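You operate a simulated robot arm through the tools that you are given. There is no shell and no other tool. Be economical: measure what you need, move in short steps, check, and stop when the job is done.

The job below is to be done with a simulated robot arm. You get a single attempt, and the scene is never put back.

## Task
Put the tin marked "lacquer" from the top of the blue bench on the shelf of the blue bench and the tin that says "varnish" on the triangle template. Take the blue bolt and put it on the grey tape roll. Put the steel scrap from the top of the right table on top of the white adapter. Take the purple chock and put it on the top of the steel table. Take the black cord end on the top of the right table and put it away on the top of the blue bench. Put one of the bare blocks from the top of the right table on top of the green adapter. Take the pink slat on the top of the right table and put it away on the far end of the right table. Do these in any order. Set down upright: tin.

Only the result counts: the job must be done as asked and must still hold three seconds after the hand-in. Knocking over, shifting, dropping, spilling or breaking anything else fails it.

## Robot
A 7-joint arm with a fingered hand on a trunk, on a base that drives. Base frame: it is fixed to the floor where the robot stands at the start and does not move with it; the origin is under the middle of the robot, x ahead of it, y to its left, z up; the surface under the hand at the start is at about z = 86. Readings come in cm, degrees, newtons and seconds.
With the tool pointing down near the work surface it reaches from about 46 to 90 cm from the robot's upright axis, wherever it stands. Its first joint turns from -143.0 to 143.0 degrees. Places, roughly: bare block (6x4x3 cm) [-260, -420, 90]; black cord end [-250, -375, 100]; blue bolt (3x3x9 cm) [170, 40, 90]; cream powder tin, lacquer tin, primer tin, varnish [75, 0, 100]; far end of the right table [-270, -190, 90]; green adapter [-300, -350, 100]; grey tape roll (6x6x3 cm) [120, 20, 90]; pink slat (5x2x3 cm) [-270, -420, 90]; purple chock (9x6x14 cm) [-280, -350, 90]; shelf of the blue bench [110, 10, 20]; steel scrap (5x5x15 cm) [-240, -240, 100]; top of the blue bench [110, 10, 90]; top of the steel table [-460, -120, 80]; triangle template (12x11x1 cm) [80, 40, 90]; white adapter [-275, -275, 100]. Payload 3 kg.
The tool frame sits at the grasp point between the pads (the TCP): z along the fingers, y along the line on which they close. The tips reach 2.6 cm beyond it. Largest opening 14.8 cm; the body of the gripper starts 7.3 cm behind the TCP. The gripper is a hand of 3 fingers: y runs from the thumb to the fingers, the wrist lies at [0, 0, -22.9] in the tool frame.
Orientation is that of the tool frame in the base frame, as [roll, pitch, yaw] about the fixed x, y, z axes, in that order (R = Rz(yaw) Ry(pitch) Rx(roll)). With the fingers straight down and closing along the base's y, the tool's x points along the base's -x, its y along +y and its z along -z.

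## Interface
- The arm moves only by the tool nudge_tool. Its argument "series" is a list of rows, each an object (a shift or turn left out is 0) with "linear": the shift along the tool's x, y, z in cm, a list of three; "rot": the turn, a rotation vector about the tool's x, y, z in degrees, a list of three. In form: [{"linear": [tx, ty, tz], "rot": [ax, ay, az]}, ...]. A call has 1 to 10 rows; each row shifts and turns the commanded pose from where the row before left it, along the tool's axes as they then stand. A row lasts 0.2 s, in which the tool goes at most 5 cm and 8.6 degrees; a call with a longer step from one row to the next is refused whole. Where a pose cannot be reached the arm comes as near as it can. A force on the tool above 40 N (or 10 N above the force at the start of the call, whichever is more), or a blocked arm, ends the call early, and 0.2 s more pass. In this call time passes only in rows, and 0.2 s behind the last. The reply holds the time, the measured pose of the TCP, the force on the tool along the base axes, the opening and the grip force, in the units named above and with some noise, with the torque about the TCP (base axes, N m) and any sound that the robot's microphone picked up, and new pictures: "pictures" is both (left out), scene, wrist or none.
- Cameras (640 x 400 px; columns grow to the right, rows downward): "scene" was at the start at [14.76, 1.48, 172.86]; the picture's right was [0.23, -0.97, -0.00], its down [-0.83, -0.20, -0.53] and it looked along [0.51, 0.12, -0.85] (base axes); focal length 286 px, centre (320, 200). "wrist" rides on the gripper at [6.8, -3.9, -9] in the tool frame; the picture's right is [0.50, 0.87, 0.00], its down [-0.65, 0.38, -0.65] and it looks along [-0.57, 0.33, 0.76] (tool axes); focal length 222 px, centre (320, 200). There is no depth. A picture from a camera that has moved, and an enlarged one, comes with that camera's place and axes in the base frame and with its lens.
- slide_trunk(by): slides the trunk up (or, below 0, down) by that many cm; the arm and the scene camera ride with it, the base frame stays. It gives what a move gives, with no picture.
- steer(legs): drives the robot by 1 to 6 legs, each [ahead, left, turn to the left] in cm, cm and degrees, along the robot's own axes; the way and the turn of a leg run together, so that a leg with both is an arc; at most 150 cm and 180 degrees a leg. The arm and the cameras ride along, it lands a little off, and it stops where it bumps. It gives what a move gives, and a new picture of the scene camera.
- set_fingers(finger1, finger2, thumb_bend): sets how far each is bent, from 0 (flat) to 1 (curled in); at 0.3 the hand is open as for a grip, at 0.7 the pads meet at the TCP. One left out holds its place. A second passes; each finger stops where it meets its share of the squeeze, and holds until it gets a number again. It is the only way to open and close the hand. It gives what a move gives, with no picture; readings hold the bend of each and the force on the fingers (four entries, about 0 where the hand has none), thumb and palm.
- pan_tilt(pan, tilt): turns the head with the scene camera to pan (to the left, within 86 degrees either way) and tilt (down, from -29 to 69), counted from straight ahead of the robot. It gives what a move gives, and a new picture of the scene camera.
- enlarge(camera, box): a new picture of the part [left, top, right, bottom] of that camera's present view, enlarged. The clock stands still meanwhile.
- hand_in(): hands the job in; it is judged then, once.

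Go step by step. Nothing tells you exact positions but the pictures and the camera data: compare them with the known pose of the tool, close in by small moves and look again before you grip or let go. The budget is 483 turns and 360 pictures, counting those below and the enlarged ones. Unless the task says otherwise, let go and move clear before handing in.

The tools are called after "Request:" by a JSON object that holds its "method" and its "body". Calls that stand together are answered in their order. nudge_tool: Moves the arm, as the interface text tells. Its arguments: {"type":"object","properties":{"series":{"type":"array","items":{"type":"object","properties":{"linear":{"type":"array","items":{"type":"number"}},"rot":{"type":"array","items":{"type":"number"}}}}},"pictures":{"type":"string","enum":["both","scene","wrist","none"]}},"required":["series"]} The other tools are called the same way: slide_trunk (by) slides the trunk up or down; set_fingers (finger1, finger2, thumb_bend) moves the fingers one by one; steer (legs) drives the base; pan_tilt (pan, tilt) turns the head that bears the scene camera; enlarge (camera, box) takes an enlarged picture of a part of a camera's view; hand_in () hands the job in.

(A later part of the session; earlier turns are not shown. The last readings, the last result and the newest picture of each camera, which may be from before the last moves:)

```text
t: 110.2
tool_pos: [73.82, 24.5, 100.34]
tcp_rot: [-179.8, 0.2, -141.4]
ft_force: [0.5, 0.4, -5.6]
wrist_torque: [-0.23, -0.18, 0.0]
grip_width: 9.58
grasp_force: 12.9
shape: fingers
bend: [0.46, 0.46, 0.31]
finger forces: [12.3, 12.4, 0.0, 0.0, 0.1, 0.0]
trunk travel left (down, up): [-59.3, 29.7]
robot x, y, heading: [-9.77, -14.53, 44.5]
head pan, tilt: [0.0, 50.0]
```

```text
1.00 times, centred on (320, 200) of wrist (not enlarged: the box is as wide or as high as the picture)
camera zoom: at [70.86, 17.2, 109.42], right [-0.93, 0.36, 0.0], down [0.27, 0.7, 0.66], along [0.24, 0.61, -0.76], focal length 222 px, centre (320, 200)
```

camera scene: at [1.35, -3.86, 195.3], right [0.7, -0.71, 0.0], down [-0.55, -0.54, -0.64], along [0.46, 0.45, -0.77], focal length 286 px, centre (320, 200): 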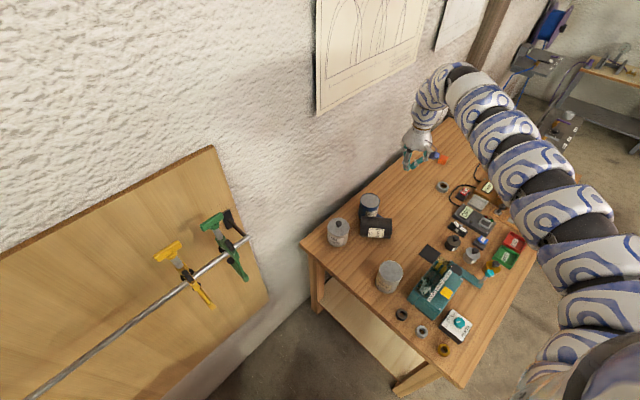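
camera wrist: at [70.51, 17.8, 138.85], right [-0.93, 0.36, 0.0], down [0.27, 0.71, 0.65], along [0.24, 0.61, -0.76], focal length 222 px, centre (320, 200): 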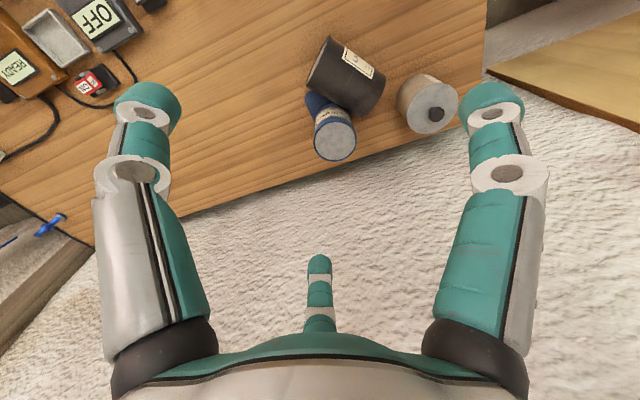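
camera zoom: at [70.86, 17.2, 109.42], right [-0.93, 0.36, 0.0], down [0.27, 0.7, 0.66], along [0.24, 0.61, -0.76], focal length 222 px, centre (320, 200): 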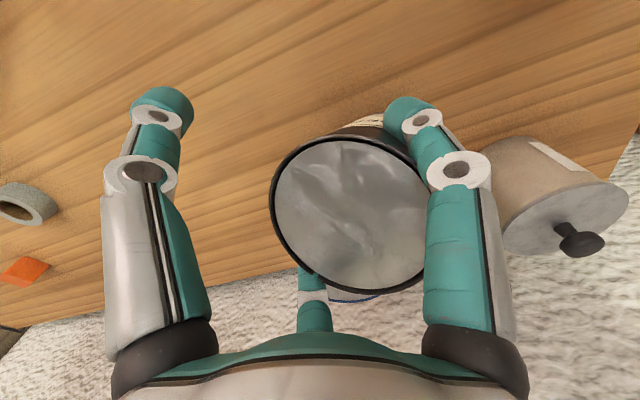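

It swings up nicely. I move it clear of varnish, then use the thumb to push the lid toward upright.

Request:
{"method": "slide_trunk", "body": {"by": 3}}

Request:
{"method": "steer", "body": {"legs": [[1, -9.9, 0]]}}

Request:
{"method": "set_fingers", "body": {"thumb_bend": 0.5}}

Request:
{"method": "enlarge", "body": {"camera": "scene", "box": [300, 100, 500, 250]}}

Request:
{"method": "enlarge", "body": {"camera": "wrist", "box": [0, 0, 640, 400]}}

```text
t: 110.9
tool_pos: [73.84, 24.5, 103.46]
tcp_rot: [-179.9, 0.2, -141.4]
ft_force: [-0.1, -0.3, -6.4]
wrist_torque: [-0.23, -0.18, 0.0]
grip_width: 9.57
grasp_force: 11.9
shape: fingers
bend: [0.46, 0.46, 0.31]
finger forces: [11.9, 12.2, 0.0, 0.0, 0.0, 0.1]
trunk travel left (down, up): [-62.3, 26.7]
robot x, y, heading: [-10.33, -14.4, 44.6]
head pan, tilt: [0.0, 50.0]
```

```text
t: 112.0
tool_pos: [81.39, 18.17, 103.23]
tcp_rot: [-179.9, 0.1, -141.3]
ft_force: [0.4, 0.3, -6.9]
wrist_torque: [-0.2, -0.18, 0.02]
grip_width: 9.61
grasp_force: 12.2
shape: fingers
bend: [0.46, 0.46, 0.31]
finger forces: [12.0, 11.8, 0.0, 0.0, 0.0, 0.0]
trunk travel left (down, up): [-62.3, 26.7]
robot x, y, heading: [-2.58, -20.91, 44.4]
head pan, tilt: [0.0, 50.0]
camera scene: at [8.9, -9.95, 168.71], right [0.7, -0.71, 0.0], down [-0.55, -0.54, -0.64], along [0.46, 0.45, -0.77], focal length 286 px, centre (320, 200)
```

scene: 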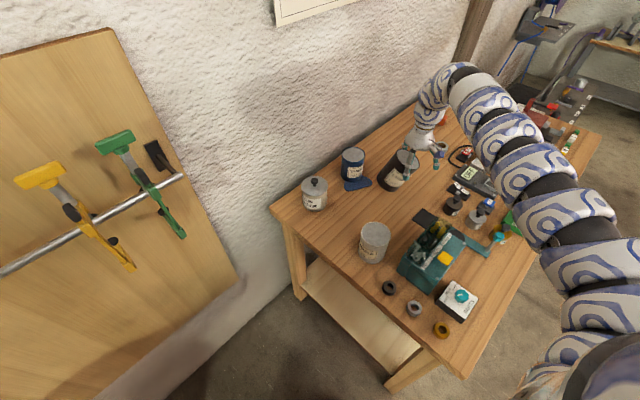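

```text
t: 113.0
tool_pos: [81.21, 18.32, 103.41]
tcp_rot: [-179.8, 0.2, -141.3]
ft_force: [0.6, 0.2, -6.0]
wrist_torque: [-0.22, -0.17, -0.04]
grip_width: 6.58
grasp_force: 12.2
shape: fingers
bend: [0.46, 0.46, 0.5]
finger forces: [11.8, 11.7, 0.1, 0.1, 0.0, 0.1]
trunk travel left (down, up): [-62.3, 26.7]
robot x, y, heading: [-2.8, -20.83, 44.4]
head pan, tilt: [0.0, 50.0]
```

```text
2.67 times, centred on (400, 175) of scene
camera zoom: at [8.74, -9.85, 168.72], right [0.7, -0.71, 0.0], down [-0.55, -0.54, -0.64], along [0.46, 0.45, -0.77], focal length 764 px, centre (107, 267)
```

zoom: 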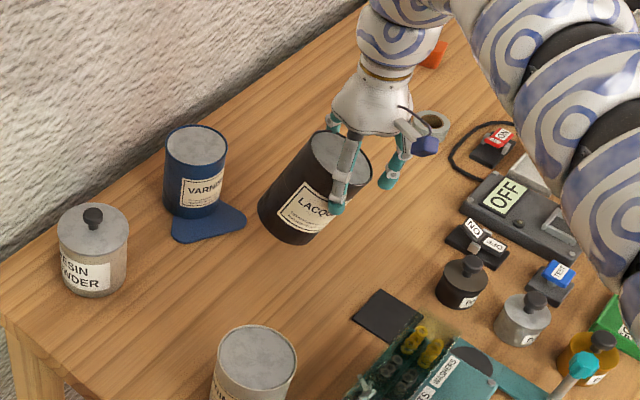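

```text
1.00 times, centred on (320, 200) of wrist (not enlarged: the box is as wide or as high as the picture)
camera zoom: at [78.29, 11.03, 112.43], right [-0.93, 0.36, 0.0], down [0.27, 0.7, 0.66], along [0.24, 0.61, -0.76], focal length 222 px, centre (320, 200)
```

zoom: 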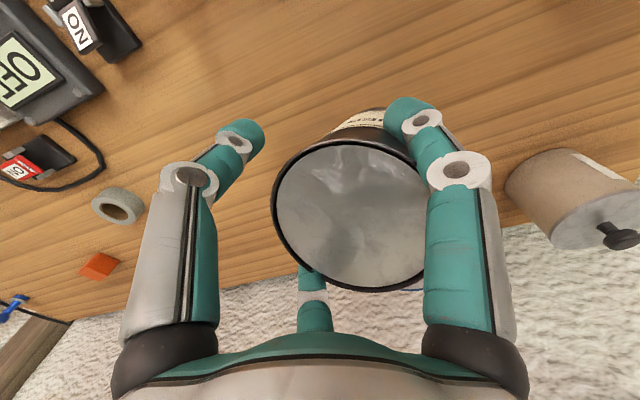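

Request:
{"method": "set_fingers", "body": {"thumb_bend": 0.75}}

Request:
{"method": "enlarge", "body": {"camera": "scene", "box": [300, 100, 500, 250]}}

Request:
{"method": "enlarge", "body": {"camera": "wrist", "box": [0, 0, 640, 400]}}

```text
t: 114.0
tool_pos: [81.25, 18.29, 103.42]
tcp_rot: [-179.8, 0.3, -141.5]
ft_force: [-0.2, -0.4, -6.2]
wrist_torque: [-0.22, -0.18, 0.02]
grip_width: 4.87
grasp_force: 19.0
shape: fingers
bend: [0.44, 0.44, 0.67]
finger forces: [13.1, 12.8, 0.1, 0.0, 11.8, 0.0]
trunk travel left (down, up): [-62.3, 26.7]
robot x, y, heading: [-3.14, -20.76, 44.6]
head pan, tilt: [0.0, 50.0]
```

```text
2.67 times, centred on (400, 175) of scene
camera zoom: at [8.75, -9.85, 168.72], right [0.7, -0.71, 0.0], down [-0.55, -0.54, -0.64], along [0.46, 0.45, -0.77], focal length 764 px, centre (107, 267)
```

zoom: 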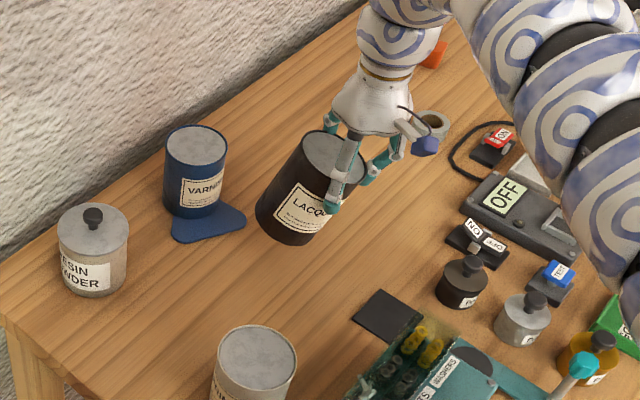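

```text
1.00 times, centred on (320, 200) of wrist (not enlarged: the box is as wide or as high as the picture)
camera zoom: at [78.3, 11.03, 112.43], right [-0.93, 0.36, 0.0], down [0.27, 0.7, 0.66], along [0.24, 0.61, -0.76], focal length 222 px, centre (320, 200)
```

zoom: 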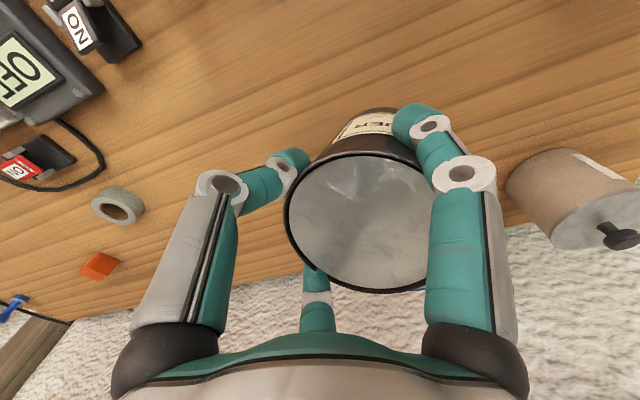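

The tin is now held by all three fingers with about 25° lean. I tilt the tool by that much to bring it upright.

Request:
{"method": "nudge_tool", "body": {"series": [{"rot": [8.2, 0, 0]}, {"rot": [8.2, 0, 0]}, {"rot": [8.2, 0, 0]}], "pictures": "none"}}

Request:
{"method": "enlarge", "body": {"camera": "scene", "box": [300, 100, 500, 250]}}

```text
t: 114.8
tool_pos: [81.34, 18.28, 103.45]
tcp_rot: [-155.1, 0.2, -141.4]
ft_force: [0.6, 0.9, -6.8]
wrist_torque: [-0.1, -0.11, -0.02]
grip_width: 4.89
grasp_force: 18.6
shape: fingers
bend: [0.44, 0.44, 0.67]
finger forces: [12.9, 12.6, 0.0, 0.0, 10.8, 0.0]
trunk travel left (down, up): [-62.3, 26.7]
robot x, y, heading: [-2.52, -20.73, 44.8]
head pan, tilt: [0.0, 50.0]
```

```text
2.67 times, centred on (400, 175) of scene
camera zoom: at [8.73, -9.79, 168.71], right [0.7, -0.71, 0.0], down [-0.55, -0.54, -0.64], along [0.46, 0.45, -0.77], focal length 764 px, centre (107, 267)
```

zoom: 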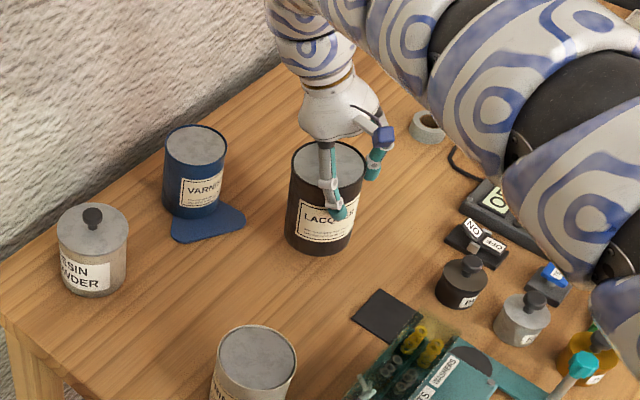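

It is upright. I set it down here on the free bench area to regrasp it centrally.

Request:
{"method": "slide_trunk", "body": {"by": -6}}

Request:
{"method": "enlarge", "body": {"camera": "scene", "box": [300, 100, 460, 220]}}

```text
t: 115.8
tool_pos: [81.3, 18.02, 97.83]
tcp_rot: [-155.2, 0.5, -141.6]
ft_force: [10.0, -6.6, 28.9]
wrist_torque: [0.24, 0.16, -0.07]
grip_width: 4.15
grasp_force: 22.8
shape: fingers
bend: [0.46, 0.45, 0.66]
finger forces: [14.3, 17.1, 0.0, 0.0, 13.9, 0.0]
trunk travel left (down, up): [-56.3, 32.7]
robot x, y, heading: [-2.78, -20.55, 44.6]
head pan, tilt: [0.0, 50.0]
```

```text
3.33 times, centred on (380, 160) of scene
camera zoom: at [8.51, -10.09, 162.8], right [0.7, -0.71, 0.0], down [-0.55, -0.54, -0.64], along [0.46, 0.45, -0.77], focal length 955 px, centre (120, 333)
```

zoom: 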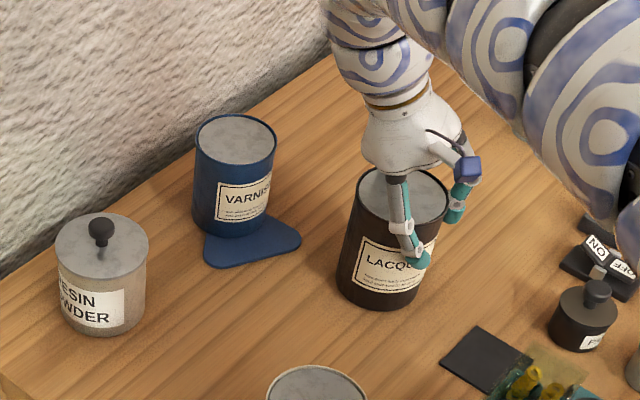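

Request:
{"method": "slide_trunk", "body": {"by": 0.6}}

Request:
{"method": "set_fingers", "body": {"finger1": 0.38, "finger2": 0.38, "thumb_bend": 0.5}}

Request:
{"method": "set_fingers", "body": {"finger1": 0.28, "finger2": 0.28, "thumb_bend": 0.3}}

Request:
{"method": "enlarge", "body": {"camera": "scene", "box": [300, 100, 460, 220]}}

Request:
{"method": "enlarge", "body": {"camera": "wrist", "box": [0, 0, 640, 400]}}

```text
t: 116.4
tool_pos: [81.03, 18.32, 97.82]
tcp_rot: [-155.3, 0.1, -141.3]
ft_force: [0.6, -1.4, 1.9]
wrist_torque: [-0.01, -0.21, -0.04]
grip_width: 4.23
grasp_force: 23.9
shape: fingers
bend: [0.45, 0.45, 0.67]
finger forces: [18.0, 18.6, 0.1, 0.1, 10.9, 0.0]
trunk travel left (down, up): [-56.9, 32.1]
robot x, y, heading: [-2.6, -20.39, 44.6]
head pan, tilt: [0.0, 50.0]
```

```text
t: 117.4
tool_pos: [81.12, 18.2, 98.06]
tcp_rot: [-155.2, 0.2, -141.4]
ft_force: [-0.4, -0.3, -1.2]
wrist_torque: [0.04, 0.04, -0.01]
grip_width: 8.23
grasp_force: 0.1
shape: fingers
bend: [0.38, 0.38, 0.5]
finger forces: [0.3, 0.0, 0.0, 0.0, 0.0, 0.1]
trunk travel left (down, up): [-56.9, 32.1]
robot x, y, heading: [-2.51, -20.45, 44.5]
head pan, tilt: [0.0, 50.0]
```

```text
t: 118.4
tool_pos: [81.27, 18.29, 98.08]
tcp_rot: [-155.2, 0.1, -141.4]
ft_force: [-0.1, 1.2, -0.1]
wrist_torque: [0.0, 0.01, 0.03]
grip_width: 12.86
grasp_force: 0.0
shape: fingers
bend: [0.28, 0.28, 0.3]
finger forces: [0.1, 0.1, 0.0, 0.0, 0.0, 0.1]
trunk travel left (down, up): [-56.9, 32.1]
robot x, y, heading: [-2.86, -20.9, 44.5]
head pan, tilt: [0.0, 50.0]
```

```text
3.33 times, centred on (380, 160) of scene
camera zoom: at [8.68, -9.88, 163.33], right [0.7, -0.71, 0.0], down [-0.55, -0.54, -0.64], along [0.46, 0.45, -0.77], focal length 955 px, centre (120, 333)
```

zoom: 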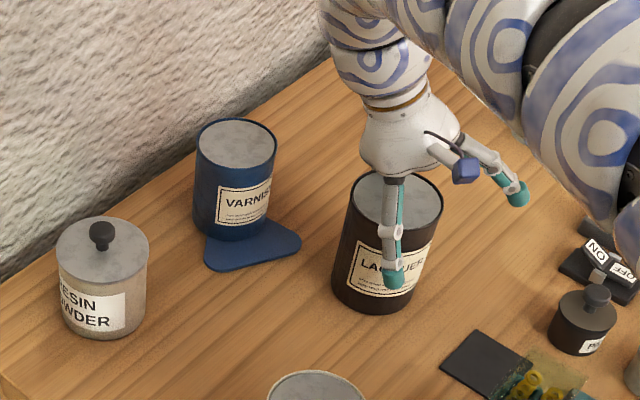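

```text
1.00 times, centred on (320, 200) of wrist (not enlarged: the box is as wide or as high as the picture)
camera zoom: at [75.65, 14.25, 107.89], right [-0.88, 0.3, -0.37], down [0.12, 0.89, 0.44], along [0.46, 0.34, -0.82], focal length 222 px, centre (320, 200)
```

zoom: 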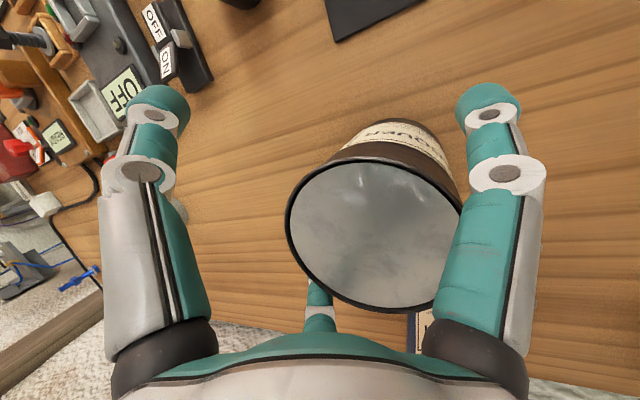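

Request:
{"method": "nudge_tool", "body": {"series": [{"linear": [0, 0, -3]}, {"linear": [0, 0, -4]}, {"linear": [0, 0, -4]}], "pictures": "none"}}

Request:
{"method": "slide_trunk", "body": {"by": 8}}

Request:
{"method": "nudge_tool", "body": {"series": [{"rot": [-8.2, 0, 0]}, {"rot": [-8.2, 0, 0]}, {"rot": [-8.2, 0, 0]}], "pictures": "both"}}

```text
t: 119.2
tool_pos: [78.18, 21.81, 108.28]
tcp_rot: [-155.2, 0.3, -141.4]
ft_force: [0.1, -0.4, -0.4]
wrist_torque: [-0.03, -0.04, 0.03]
grip_width: 12.89
grasp_force: 0.1
shape: fingers
bend: [0.28, 0.28, 0.3]
finger forces: [0.0, 0.1, 0.0, 0.0, 0.0, 0.1]
trunk travel left (down, up): [-56.9, 32.1]
robot x, y, heading: [-2.67, -20.73, 44.6]
head pan, tilt: [0.0, 50.0]
```

```text
t: 120.4
tool_pos: [78.23, 21.82, 116.15]
tcp_rot: [-155.2, 0.2, -141.4]
ft_force: [0.9, -0.1, -0.6]
wrist_torque: [0.03, 0.02, 0.02]
grip_width: 12.87
grasp_force: 0.1
shape: fingers
bend: [0.28, 0.28, 0.3]
finger forces: [0.0, 0.0, 0.1, 0.1, 0.0, 0.1]
trunk travel left (down, up): [-64.9, 24.1]
robot x, y, heading: [-2.77, -20.8, 44.7]
head pan, tilt: [0.0, 50.0]
```

```text
t: 121.2
tool_pos: [78.34, 21.78, 116.2]
tcp_rot: [-179.8, 0.4, -141.4]
ft_force: [-0.3, 0.5, 0.2]
wrist_torque: [-0.01, -0.03, 0.0]
grip_width: 12.91
grasp_force: 0.2
shape: fingers
bend: [0.28, 0.28, 0.3]
finger forces: [0.0, 0.1, 0.0, 0.0, 0.1, 0.1]
trunk travel left (down, up): [-64.9, 24.1]
robot x, y, heading: [-2.8, -20.49, 44.5]
head pan, tilt: [0.0, 50.0]
camera scene: at [8.74, -9.91, 171.32], right [0.7, -0.71, 0.0], down [-0.55, -0.54, -0.64], along [0.46, 0.45, -0.77], focal length 286 px, centre (320, 200)
camera wrist: at [75.39, 14.59, 125.19], right [-0.93, 0.36, 0.0], down [0.27, 0.7, 0.66], along [0.24, 0.61, -0.75], focal length 222 px, centre (320, 200)
```

scene: 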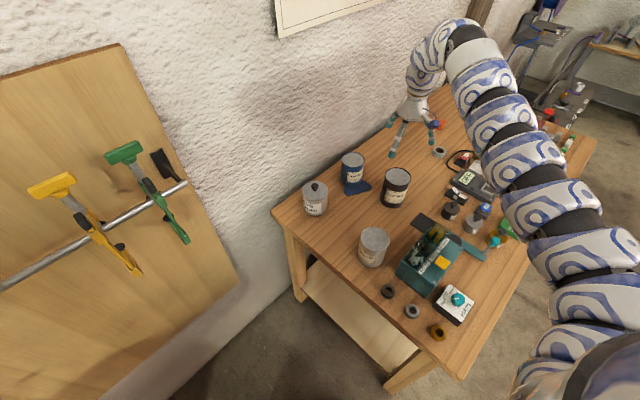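
wrist: 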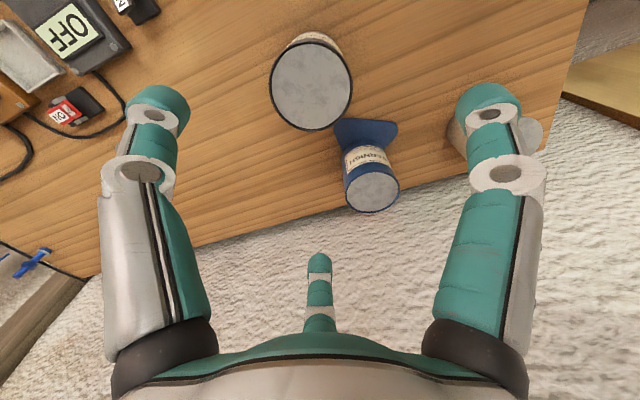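

Request:
{"method": "enlarge", "body": {"camera": "scene", "box": [290, 140, 430, 230]}}

Request:
{"method": "enlarge", "body": {"camera": "wrist", "box": [260, 20, 460, 220]}}

```text
4.44 times, centred on (360, 185) of scene
camera zoom: at [8.74, -9.91, 171.32], right [0.7, -0.71, 0.0], down [-0.55, -0.54, -0.64], along [0.46, 0.45, -0.77], focal length 1273 px, centre (142, 267)
```

zoom: 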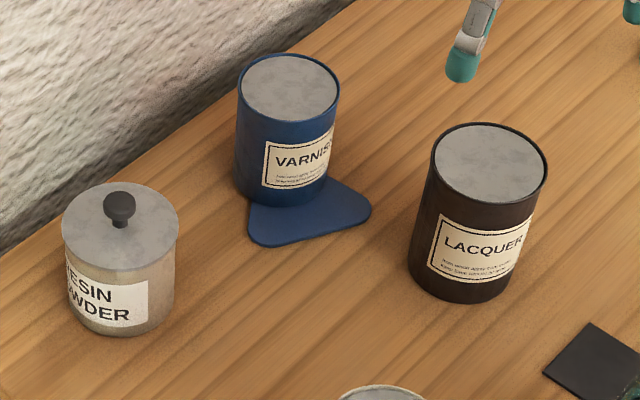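

```text
2.00 times, centred on (360, 120) of wrist
camera zoom: at [75.39, 14.59, 125.19], right [-0.93, 0.36, 0.0], down [0.27, 0.7, 0.66], along [0.24, 0.61, -0.75], focal length 444 px, centre (240, 360)
```

zoom: 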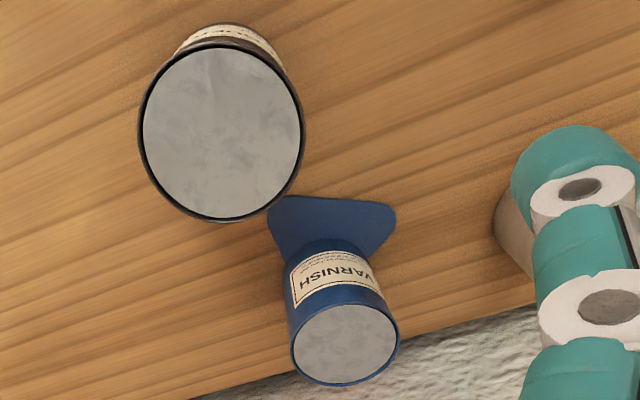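

Varnish was shoved to the template's back corner (76.9,38.4); the template itself hasn't moved. I'll regrasp varnish and recentre it.

Request:
{"method": "steer", "body": {"legs": [[10.6, 12.8, 0]]}}

Request:
{"method": "enlarge", "body": {"camera": "wrist", "box": [0, 0, 640, 400]}}

```text
t: 122.6
tool_pos: [76.66, 38.41, 116.14]
tcp_rot: [-179.8, 0.2, -141.3]
ft_force: [0.2, 0.5, 0.2]
wrist_torque: [-0.03, -0.01, -0.02]
grip_width: 12.89
grasp_force: 0.0
shape: fingers
bend: [0.28, 0.28, 0.3]
finger forces: [0.0, 0.1, 0.1, 0.0, 0.0, 0.1]
trunk travel left (down, up): [-64.9, 24.1]
robot x, y, heading: [-3.84, -4.15, 44.7]
head pan, tilt: [0.0, 50.0]
camera scene: at [7.08, 6.77, 171.32], right [0.7, -0.71, 0.0], down [-0.55, -0.54, -0.64], along [0.46, 0.45, -0.77], focal length 286 px, centre (320, 200)
```

scene: 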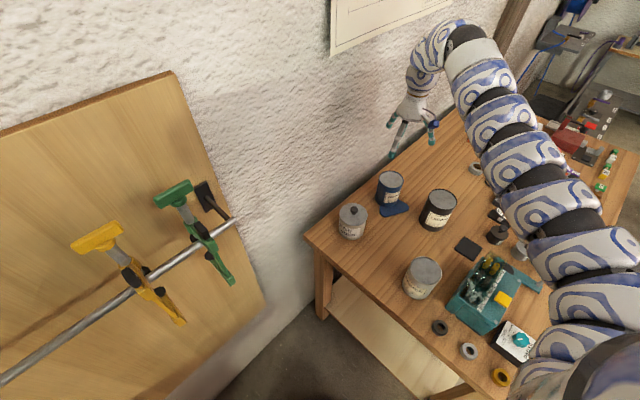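

```text
1.00 times, centred on (320, 200) of wrist (not enlarged: the box is as wide or as high as the picture)
camera zoom: at [73.71, 31.19, 125.15], right [-0.93, 0.36, -0.01], down [0.27, 0.7, 0.66], along [0.24, 0.61, -0.76], focal length 222 px, centre (320, 200)
```

zoom: 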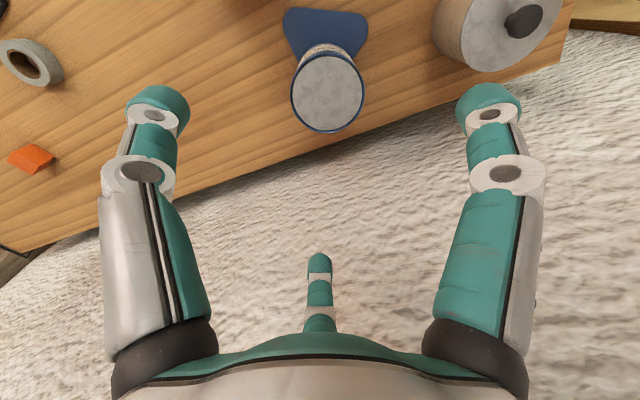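

Request:
{"method": "slide_trunk", "body": {"by": -14}}

Request:
{"method": "enlarge", "body": {"camera": "wrist", "box": [0, 0, 640, 400]}}

```text
t: 124.3
tool_pos: [76.67, 38.41, 102.24]
tcp_rot: [-179.7, 0.3, -141.4]
ft_force: [-0.1, 0.1, -0.4]
wrist_torque: [-0.01, 0.02, -0.03]
grip_width: 12.89
grasp_force: 0.0
shape: fingers
bend: [0.28, 0.28, 0.3]
finger forces: [0.0, 0.0, 0.0, 0.0, 0.0, 0.0]
trunk travel left (down, up): [-50.9, 38.1]
robot x, y, heading: [-4.14, -4.33, 44.7]
head pan, tilt: [0.0, 50.0]
```

```text
1.00 times, centred on (320, 200) of wrist (not enlarged: the box is as wide or as high as the picture)
camera zoom: at [73.71, 31.09, 111.19], right [-0.93, 0.36, -0.01], down [0.27, 0.7, 0.66], along [0.24, 0.61, -0.76], focal length 222 px, centre (320, 200)
```

zoom: 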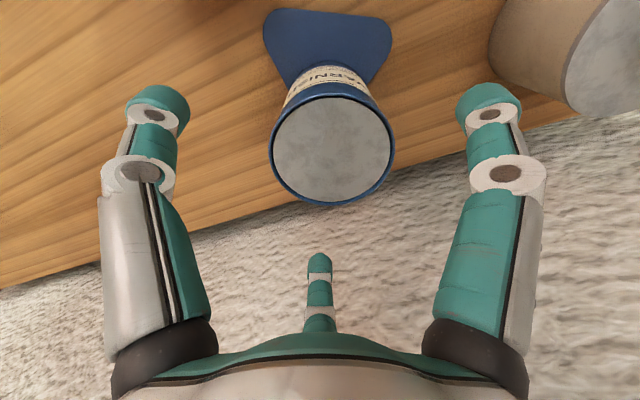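

Request:
{"method": "nudge_tool", "body": {"series": [{"linear": [1.2, 0.36, 0]}], "pictures": "none"}}

Request:
{"method": "slide_trunk", "body": {"by": -4}}

Request:
{"method": "enlarge", "body": {"camera": "wrist", "box": [0, 0, 640, 400]}}

```text
t: 124.7
tool_pos: [75.4, 37.68, 101.98]
tcp_rot: [-179.8, 0.1, -141.4]
ft_force: [0.7, 0.0, 0.2]
wrist_torque: [-0.01, 0.03, 0.0]
grip_width: 12.89
grasp_force: 0.1
shape: fingers
bend: [0.28, 0.28, 0.3]
finger forces: [0.0, 0.0, 0.0, 0.1, 0.0, 0.0]
trunk travel left (down, up): [-50.9, 38.1]
robot x, y, heading: [-4.48, -4.37, 44.5]
head pan, tilt: [0.0, 50.0]
```

```text
t: 125.5
tool_pos: [75.45, 37.82, 98.19]
tcp_rot: [-179.8, 0.4, -141.5]
ft_force: [0.1, 0.6, 0.0]
wrist_torque: [-0.03, -0.02, -0.01]
grip_width: 12.86
grasp_force: 0.0
shape: fingers
bend: [0.28, 0.28, 0.3]
finger forces: [0.0, 0.1, 0.0, 0.0, 0.0, 0.0]
trunk travel left (down, up): [-46.9, 42.1]
robot x, y, heading: [-4.09, -4.1, 44.5]
head pan, tilt: [0.0, 50.0]
```

```text
1.00 times, centred on (320, 200) of wrist (not enlarged: the box is as wide or as high as the picture)
camera zoom: at [72.51, 30.55, 107.14], right [-0.93, 0.36, -0.01], down [0.27, 0.7, 0.66], along [0.24, 0.61, -0.76], focal length 222 px, centre (320, 200)
```

zoom: 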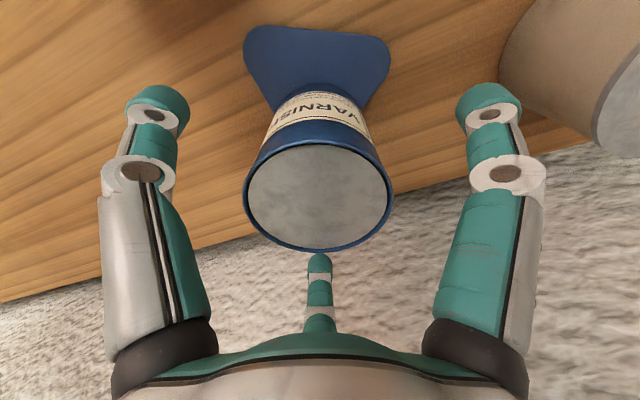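

Request:
{"method": "slide_trunk", "body": {"by": -3.3}}

Request:
{"method": "set_fingers", "body": {"finger1": 0.4, "finger2": 0.4, "thumb_bend": 0.4}}

Request:
{"method": "set_fingers", "body": {"finger1": 0.7, "finger2": 0.7, "thumb_bend": 0.7}}

Request:
{"method": "slide_trunk", "body": {"by": 2}}

Request:
{"method": "enlarge", "body": {"camera": "wrist", "box": [0, 0, 640, 400]}}

Request:
{"method": "enlarge", "body": {"camera": "scene", "box": [320, 110, 480, 230]}}

```text
t: 126.3
tool_pos: [75.49, 37.85, 94.89]
tcp_rot: [-179.9, 0.2, -141.4]
ft_force: [0.3, 0.1, -0.6]
wrist_torque: [0.01, 0.02, 0.03]
grip_width: 12.89
grasp_force: 0.1
shape: fingers
bend: [0.28, 0.28, 0.3]
finger forces: [0.0, 0.0, 0.1, 0.0, 0.0, 0.1]
trunk travel left (down, up): [-43.6, 45.4]
robot x, y, heading: [-4.37, -4.58, 44.6]
head pan, tilt: [0.0, 50.0]
```

```text
t: 127.3
tool_pos: [75.48, 37.75, 94.98]
tcp_rot: [-179.7, 0.3, -141.4]
ft_force: [2.3, 1.7, 1.9]
wrist_torque: [-0.01, 0.03, 0.02]
grip_width: 9.54
grasp_force: 1.5
shape: fingers
bend: [0.4, 0.39, 0.4]
finger forces: [0.0, 2.4, 0.0, 0.0, 0.0, 0.0]
trunk travel left (down, up): [-43.6, 45.4]
robot x, y, heading: [-3.98, -4.32, 44.7]
head pan, tilt: [0.0, 50.0]
```

```text
t: 128.3
tool_pos: [75.56, 37.72, 94.73]
tcp_rot: [-179.7, 0.3, -141.4]
ft_force: [0.6, -2.2, 2.4]
wrist_torque: [-0.12, -0.02, -0.02]
grip_width: 6.36
grasp_force: 20.2
shape: fingers
bend: [0.49, 0.44, 0.54]
finger forces: [9.8, 11.9, 0.0, 0.0, 16.8, 0.0]
trunk travel left (down, up): [-43.6, 45.4]
robot x, y, heading: [-4.26, -4.5, 44.5]
head pan, tilt: [0.0, 50.0]
```

```text
t: 128.9
tool_pos: [75.5, 37.86, 96.8]
tcp_rot: [-179.8, 0.2, -141.4]
ft_force: [-0.1, -0.1, -5.3]
wrist_torque: [0.0, 0.0, -0.01]
grip_width: 6.39
grasp_force: 19.5
shape: fingers
bend: [0.49, 0.44, 0.54]
finger forces: [9.8, 12.5, 0.1, 0.0, 16.2, 0.1]
trunk travel left (down, up): [-45.6, 43.4]
robot x, y, heading: [-3.93, -4.68, 44.5]
head pan, tilt: [0.0, 50.0]
```

```text
1.00 times, centred on (320, 200) of wrist (not enlarged: the box is as wide or as high as the picture)
camera zoom: at [72.56, 30.58, 105.78], right [-0.93, 0.36, 0.0], down [0.27, 0.7, 0.66], along [0.24, 0.61, -0.76], focal length 222 px, centre (320, 200)
```

zoom: 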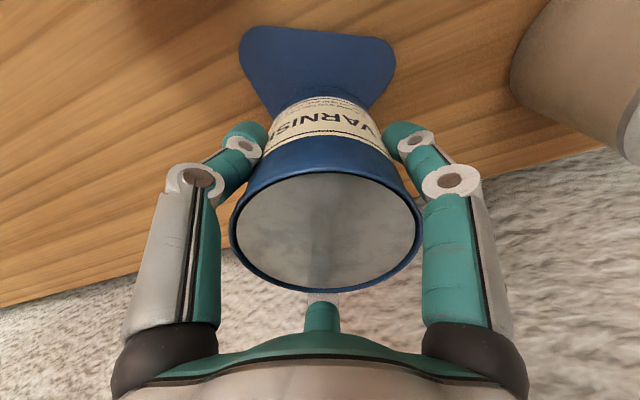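

```text
3.33 times, centred on (400, 170) of scene
camera zoom: at [7.15, 6.66, 152.02], right [0.7, -0.71, 0.0], down [-0.55, -0.54, -0.64], along [0.46, 0.45, -0.77], focal length 955 px, centre (53, 300)
```

zoom: 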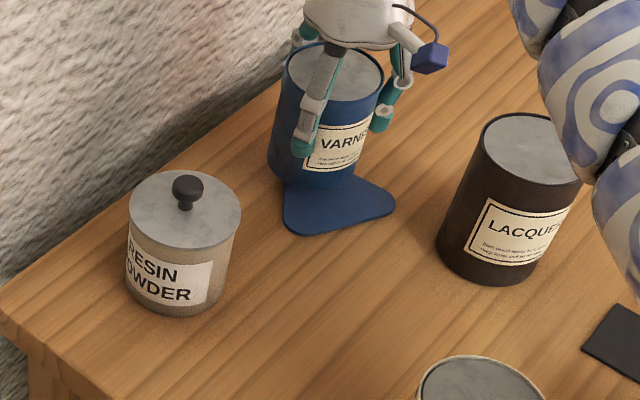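

Request:
{"method": "nudge_tool", "body": {"series": [{"linear": [1.3, -0.9, 0]}, {"linear": [1.3, -0.9, 0]}], "pictures": "none"}}

Request:
{"method": "enlarge", "body": {"camera": "scene", "box": [320, 110, 480, 230]}}

Request:
{"method": "enlarge", "body": {"camera": "wrist", "box": [0, 0, 640, 400]}}

```text
t: 129.5
tool_pos: [74.69, 34.8, 96.83]
tcp_rot: [-179.8, 0.4, -141.3]
ft_force: [0.2, 0.3, -5.3]
wrist_torque: [0.0, -0.02, -0.04]
grip_width: 6.36
grasp_force: 19.2
shape: fingers
bend: [0.49, 0.44, 0.54]
finger forces: [9.7, 12.4, 0.0, 0.1, 16.0, 0.0]
trunk travel left (down, up): [-45.6, 43.4]
robot x, y, heading: [-4.29, -4.34, 44.5]
head pan, tilt: [0.0, 50.0]
```

```text
3.33 times, centred on (400, 170) of scene
camera zoom: at [7.11, 6.65, 152.02], right [0.7, -0.71, 0.0], down [-0.55, -0.54, -0.64], along [0.46, 0.45, -0.77], focal length 955 px, centre (53, 300)
```

zoom: 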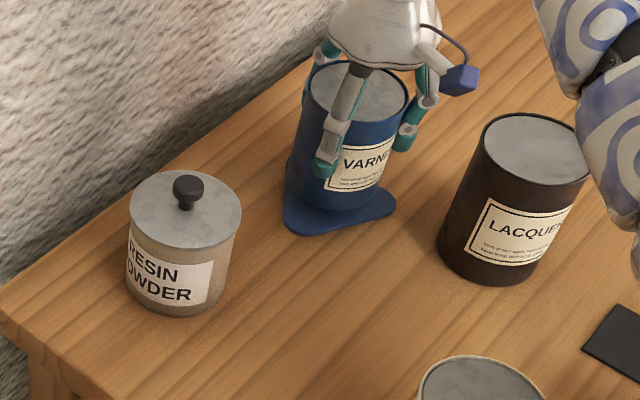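

```text
1.00 times, centred on (320, 200) of wrist (not enlarged: the box is as wide or as high as the picture)
camera zoom: at [71.62, 27.59, 105.78], right [-0.93, 0.36, -0.01], down [0.27, 0.7, 0.66], along [0.24, 0.61, -0.75], focal length 222 px, centre (320, 200)
```

zoom: 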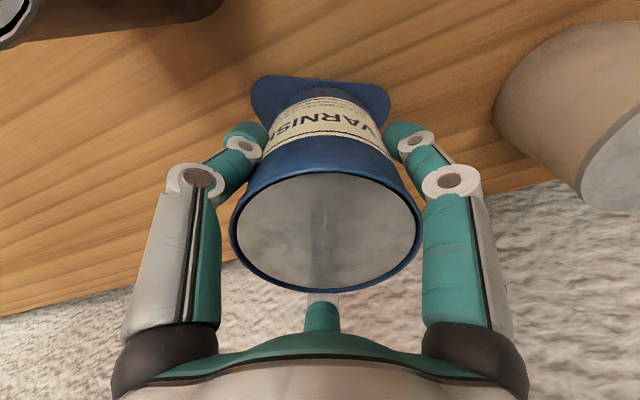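

Request:
{"method": "nudge_tool", "body": {"series": [{"linear": [0, 0, 0.8]}, {"linear": [0, 0, 0.7]}, {"linear": [0, 0, 0.3]}], "pictures": "none"}}

Request:
{"method": "nudge_tool", "body": {"series": [{"linear": [0, 0, 0.2]}], "pictures": "none"}}

```text
t: 130.3
tool_pos: [74.63, 34.64, 94.97]
tcp_rot: [-179.7, 0.2, -141.5]
ft_force: [0.4, 0.8, -5.1]
wrist_torque: [-0.04, -0.02, -0.04]
grip_width: 6.38
grasp_force: 18.7
shape: fingers
bend: [0.49, 0.44, 0.54]
finger forces: [9.6, 12.4, 0.1, 0.1, 15.9, 0.0]
trunk travel left (down, up): [-45.6, 43.4]
robot x, y, heading: [-4.32, -4.32, 44.6]
head pan, tilt: [0.0, 50.0]
```

```text
t: 130.7
tool_pos: [74.64, 34.7, 94.82]
tcp_rot: [-179.8, 0.4, -141.4]
ft_force: [0.2, -0.6, -0.2]
wrist_torque: [-0.08, 0.07, 0.0]
grip_width: 6.34
grasp_force: 19.5
shape: fingers
bend: [0.49, 0.44, 0.54]
finger forces: [9.9, 12.7, 0.1, 0.0, 16.2, 0.0]
trunk travel left (down, up): [-45.6, 43.4]
robot x, y, heading: [-4.26, -4.23, 44.6]
head pan, tilt: [0.0, 50.0]
```

Touching down; I release, retreat upward and check.

Request:
{"method": "nudge_tool", "body": {"series": [{"linear": [0, 0, 0.1]}], "pictures": "none"}}

Request:
{"method": "set_fingers", "body": {"finger1": 0.41, "finger2": 0.41, "thumb_bend": 0.42}}

Request:
{"method": "set_fingers", "body": {"finger1": 0.3, "finger2": 0.3, "thumb_bend": 0.3}}

Request:
{"method": "slide_trunk", "body": {"by": 22}}

Request:
{"method": "enlarge", "body": {"camera": "scene", "box": [320, 150, 480, 270]}}

Request:
{"method": "enlarge", "body": {"camera": "wrist", "box": [0, 0, 640, 400]}}

```text
t: 131.1
tool_pos: [74.54, 34.62, 94.86]
tcp_rot: [-179.8, 0.3, -141.4]
ft_force: [2.4, 1.2, 5.6]
wrist_torque: [-0.06, 0.01, 0.0]
grip_width: 6.37
grasp_force: 19.2
shape: fingers
bend: [0.49, 0.44, 0.54]
finger forces: [9.3, 12.9, 0.1, 0.1, 16.4, 0.0]
trunk travel left (down, up): [-45.6, 43.4]
robot x, y, heading: [-4.24, -4.29, 44.8]
head pan, tilt: [0.0, 50.0]
```

```text
t: 132.1
tool_pos: [74.68, 34.61, 94.65]
tcp_rot: [-179.8, 0.3, -141.3]
ft_force: [-0.4, 0.3, -0.2]
wrist_torque: [0.0, 0.01, 0.02]
grip_width: 8.98
grasp_force: 0.1
shape: fingers
bend: [0.41, 0.41, 0.42]
finger forces: [0.1, 0.0, 0.0, 0.0, 0.0, 0.0]
trunk travel left (down, up): [-45.6, 43.4]
robot x, y, heading: [-4.14, -4.31, 44.7]
head pan, tilt: [0.0, 50.0]
```

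```text
t: 133.1
tool_pos: [74.55, 34.65, 94.79]
tcp_rot: [-179.7, 0.1, -141.4]
ft_force: [-0.1, -0.8, 0.5]
wrist_torque: [0.02, 0.03, -0.02]
grip_width: 12.68
grasp_force: 0.1
shape: fingers
bend: [0.3, 0.3, 0.3]
finger forces: [0.0, 0.0, 0.1, 0.1, 0.1, 0.0]
trunk travel left (down, up): [-45.6, 43.4]
robot x, y, heading: [-4.43, -4.35, 44.5]
head pan, tilt: [0.0, 50.0]
```

```text
t: 135.5
tool_pos: [74.4, 34.64, 116.69]
tcp_rot: [-179.8, 0.2, -141.5]
ft_force: [0.2, 0.2, -1.4]
wrist_torque: [-0.03, 0.01, 0.0]
grip_width: 12.63
grasp_force: 0.1
shape: fingers
bend: [0.3, 0.3, 0.3]
finger forces: [0.1, 0.0, 0.0, 0.0, 0.0, 0.0]
trunk travel left (down, up): [-67.6, 21.4]
robot x, y, heading: [-4.35, -4.57, 44.5]
head pan, tilt: [0.0, 50.0]
```

```text
3.33 times, centred on (400, 210) of scene
camera zoom: at [7.1, 6.63, 174.02], right [0.7, -0.71, 0.0], down [-0.55, -0.54, -0.64], along [0.46, 0.45, -0.77], focal length 955 px, centre (53, 167)
```

zoom: 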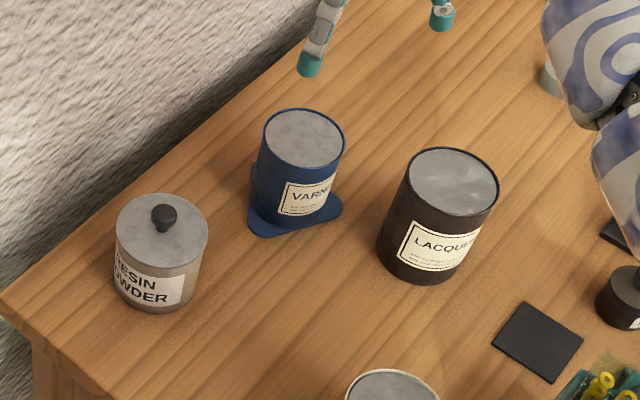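

```text
1.00 times, centred on (320, 200) of wrist (not enlarged: the box is as wide or as high as the picture)
camera zoom: at [71.65, 27.48, 125.77], right [-0.93, 0.37, 0.0], down [0.27, 0.7, 0.66], along [0.24, 0.61, -0.76], focal length 222 px, centre (320, 200)
```

zoom: 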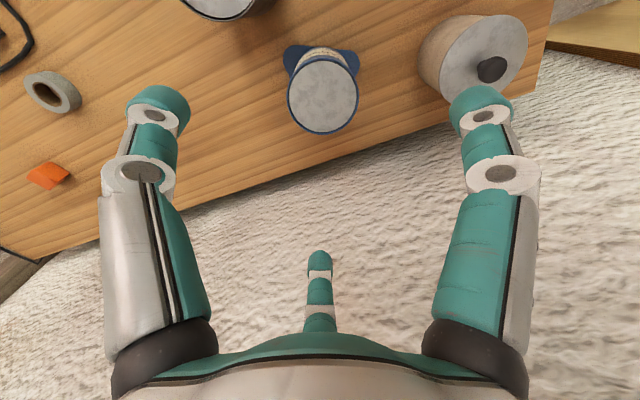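

Varnish is well centred on its template. To bring lacquer to the shelf I need a shorter, lower arm posture; I swing over open floor to reshape the arm.

Request:
{"method": "steer", "body": {"legs": [[0, 0, -90]]}}

Request:
{"method": "nudge_tool", "body": {"series": [{"linear": [0, 0, 4]}, {"linear": [0, 0, 4]}, {"linear": [0, 0, 4]}, {"linear": [0, 0, 4]}, {"linear": [0, 0, 4]}], "pictures": "none"}}

```text
t: 139.7
tool_pos: [34.82, -82.98, 116.71]
tcp_rot: [-179.8, 0.2, 128.6]
ft_force: [-0.8, -0.4, -0.5]
wrist_torque: [-0.01, -0.01, -0.02]
grip_width: 12.65
grasp_force: 0.1
shape: fingers
bend: [0.3, 0.3, 0.3]
finger forces: [0.1, 0.0, 0.0, 0.0, 0.0, 0.0]
trunk travel left (down, up): [-67.6, 21.4]
robot x, y, heading: [-4.23, -3.95, -45.2]
head pan, tilt: [0.0, 50.0]
camera scene: at [6.87, -15.61, 174.03], right [-0.71, -0.7, 0.0], down [-0.54, 0.55, -0.64], along [0.45, -0.46, -0.77], focal length 286 px, centre (320, 200)
```

scene: 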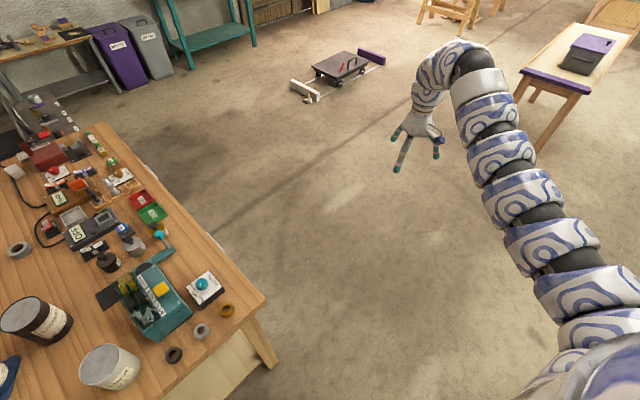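

```text
t: 140.9
tool_pos: [33.39, -84.3, 96.32]
tcp_rot: [-179.8, 0.1, 128.6]
ft_force: [0.8, -0.1, -1.1]
wrist_torque: [0.0, 0.0, 0.0]
grip_width: 12.68
grasp_force: 0.1
shape: fingers
bend: [0.3, 0.3, 0.3]
finger forces: [0.0, 0.0, 0.0, 0.0, 0.0, 0.0]
out of reach, approached as far as the arm can: row 1
trunk travel left (down, up): [-67.6, 21.4]
robot x, y, heading: [-4.24, -4.24, -46.0]
head pan, tilt: [0.0, 50.0]
```

Request:
{"method": "nudge_tool", "body": {"series": [{"linear": [2.9, 0.7, 0]}, {"linear": [2.9, 0.7, 0]}, {"linear": [2.9, 0.7, 0]}, {"linear": [2.9, 0.7, 0]}, {"linear": [2.9, 0.7, 0]}, {"linear": [2.9, 0.7, 0]}], "pictures": "scene"}}

```text
t: 142.3
tool_pos: [25.72, -68.14, 96.14]
tcp_rot: [-179.8, 0.2, 128.5]
ft_force: [0.3, 0.4, -0.4]
wrist_torque: [0.02, -0.02, -0.01]
grip_width: 12.7
grasp_force: 0.1
shape: fingers
bend: [0.3, 0.3, 0.3]
finger forces: [0.1, 0.1, 0.0, 0.1, 0.0, 0.0]
trunk travel left (down, up): [-67.6, 21.4]
robot x, y, heading: [-3.89, -4.3, -45.4]
head pan, tilt: [0.0, 50.0]
camera scene: at [6.83, -15.56, 174.04], right [-0.71, -0.7, 0.0], down [-0.54, 0.55, -0.64], along [0.45, -0.46, -0.77], focal length 286 px, centre (320, 200)
```

scene: 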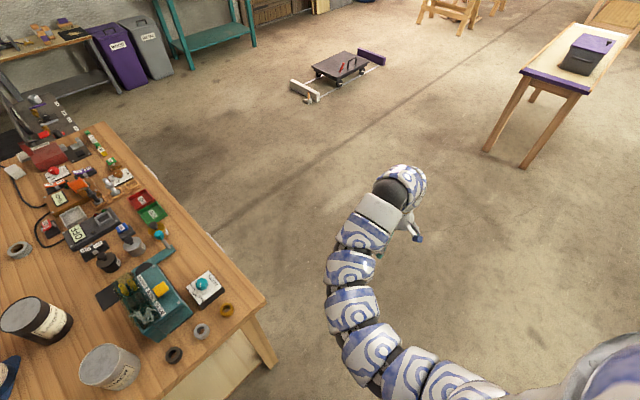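

The arm is now compact (r≈70) with the elbow well above bench items. I go back for lacquer: raise the trunk, turn left, approach.

Request:
{"method": "slide_trunk", "body": {"by": 21}}

Request:
{"method": "steer", "body": {"legs": [[0, 0, 85], [14.2, -10.4, 0]]}}

Request:
{"method": "enlarge", "body": {"camera": "wrist", "box": [0, 0, 640, 400]}}

```text
t: 144.5
tool_pos: [25.87, -68.22, 117.25]
tcp_rot: [-179.9, 0.2, 128.5]
ft_force: [0.5, -0.2, 0.9]
wrist_torque: [0.01, 0.04, 0.02]
grip_width: 12.72
grasp_force: 0.1
shape: fingers
bend: [0.3, 0.3, 0.3]
finger forces: [0.0, 0.1, 0.0, 0.0, 0.0, 0.0]
trunk travel left (down, up): [-88.6, 0.4]
robot x, y, heading: [-4.22, -4.25, -45.3]
head pan, tilt: [0.0, 50.0]
```

```text
t: 149.7
tool_pos: [79.75, 21.11, 117.25]
tcp_rot: [-179.8, 0.2, -146.2]
ft_force: [-0.4, -0.1, 0.9]
wrist_torque: [-0.01, 0.02, 0.02]
grip_width: 12.7
grasp_force: 0.0
shape: fingers
bend: [0.3, 0.3, 0.3]
finger forces: [0.0, 0.1, 0.0, 0.0, 0.1, 0.0]
trunk travel left (down, up): [-88.6, 0.4]
robot x, y, heading: [13.46, -3.22, 39.9]
head pan, tilt: [0.0, 50.0]
camera scene: at [25.8, 6.5, 195.01], right [0.64, -0.77, 0.0], down [-0.59, -0.49, -0.64], along [0.49, 0.41, -0.77], focal length 286 px, centre (320, 200)
```

scene: 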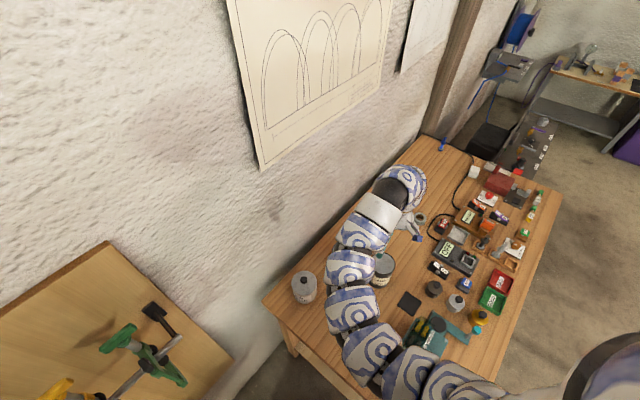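

```text
1.00 times, centred on (320, 200) of wrist (not enlarged: the box is as wide or as high as the picture)
camera zoom: at [76.28, 14.17, 126.18], right [-0.9, 0.44, 0.0], down [0.33, 0.68, 0.65], along [0.29, 0.59, -0.76], focal length 222 px, centre (320, 200)
```

zoom: 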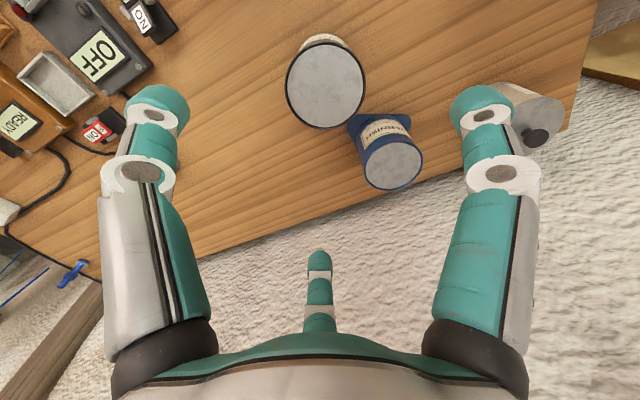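

Request:
{"method": "nudge_tool", "body": {"series": [{"linear": [1.1, 0, 0]}], "pictures": "none"}}

Request:
{"method": "slide_trunk", "body": {"by": -15}}

Request:
{"method": "enlarge", "body": {"camera": "wrist", "box": [0, 0, 640, 400]}}

```text
t: 150.1
tool_pos: [78.73, 20.51, 117.15]
tcp_rot: [-179.8, 0.2, -146.3]
ft_force: [-0.6, 0.0, 0.2]
wrist_torque: [0.01, 0.01, 0.0]
grip_width: 12.7
grasp_force: 0.1
shape: fingers
bend: [0.3, 0.3, 0.3]
finger forces: [0.1, 0.0, 0.0, 0.0, 0.0, 0.1]
trunk travel left (down, up): [-88.6, 0.4]
robot x, y, heading: [13.48, -3.72, 39.8]
head pan, tilt: [0.0, 50.0]
```

```text
t: 151.8
tool_pos: [78.85, 20.5, 102.21]
tcp_rot: [-179.8, 0.2, -146.3]
ft_force: [0.7, -0.3, 0.6]
wrist_torque: [-0.02, 0.0, -0.01]
grip_width: 12.68
grasp_force: 0.0
shape: fingers
bend: [0.3, 0.3, 0.3]
finger forces: [0.1, 0.0, 0.1, 0.0, 0.0, 0.0]
trunk travel left (down, up): [-73.6, 15.4]
robot x, y, heading: [13.14, -3.35, 39.8]
head pan, tilt: [0.0, 50.0]
```

```text
1.00 times, centred on (320, 200) of wrist (not enlarged: the box is as wide or as high as the picture)
camera zoom: at [75.2, 13.57, 111.29], right [-0.9, 0.44, 0.0], down [0.33, 0.68, 0.65], along [0.29, 0.59, -0.76], focal length 222 px, centre (320, 200)
```

zoom: 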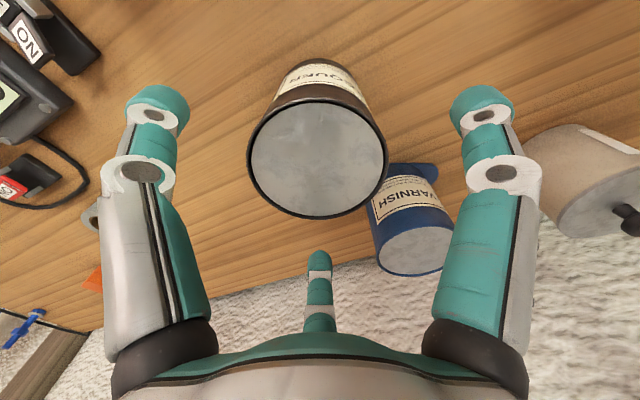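

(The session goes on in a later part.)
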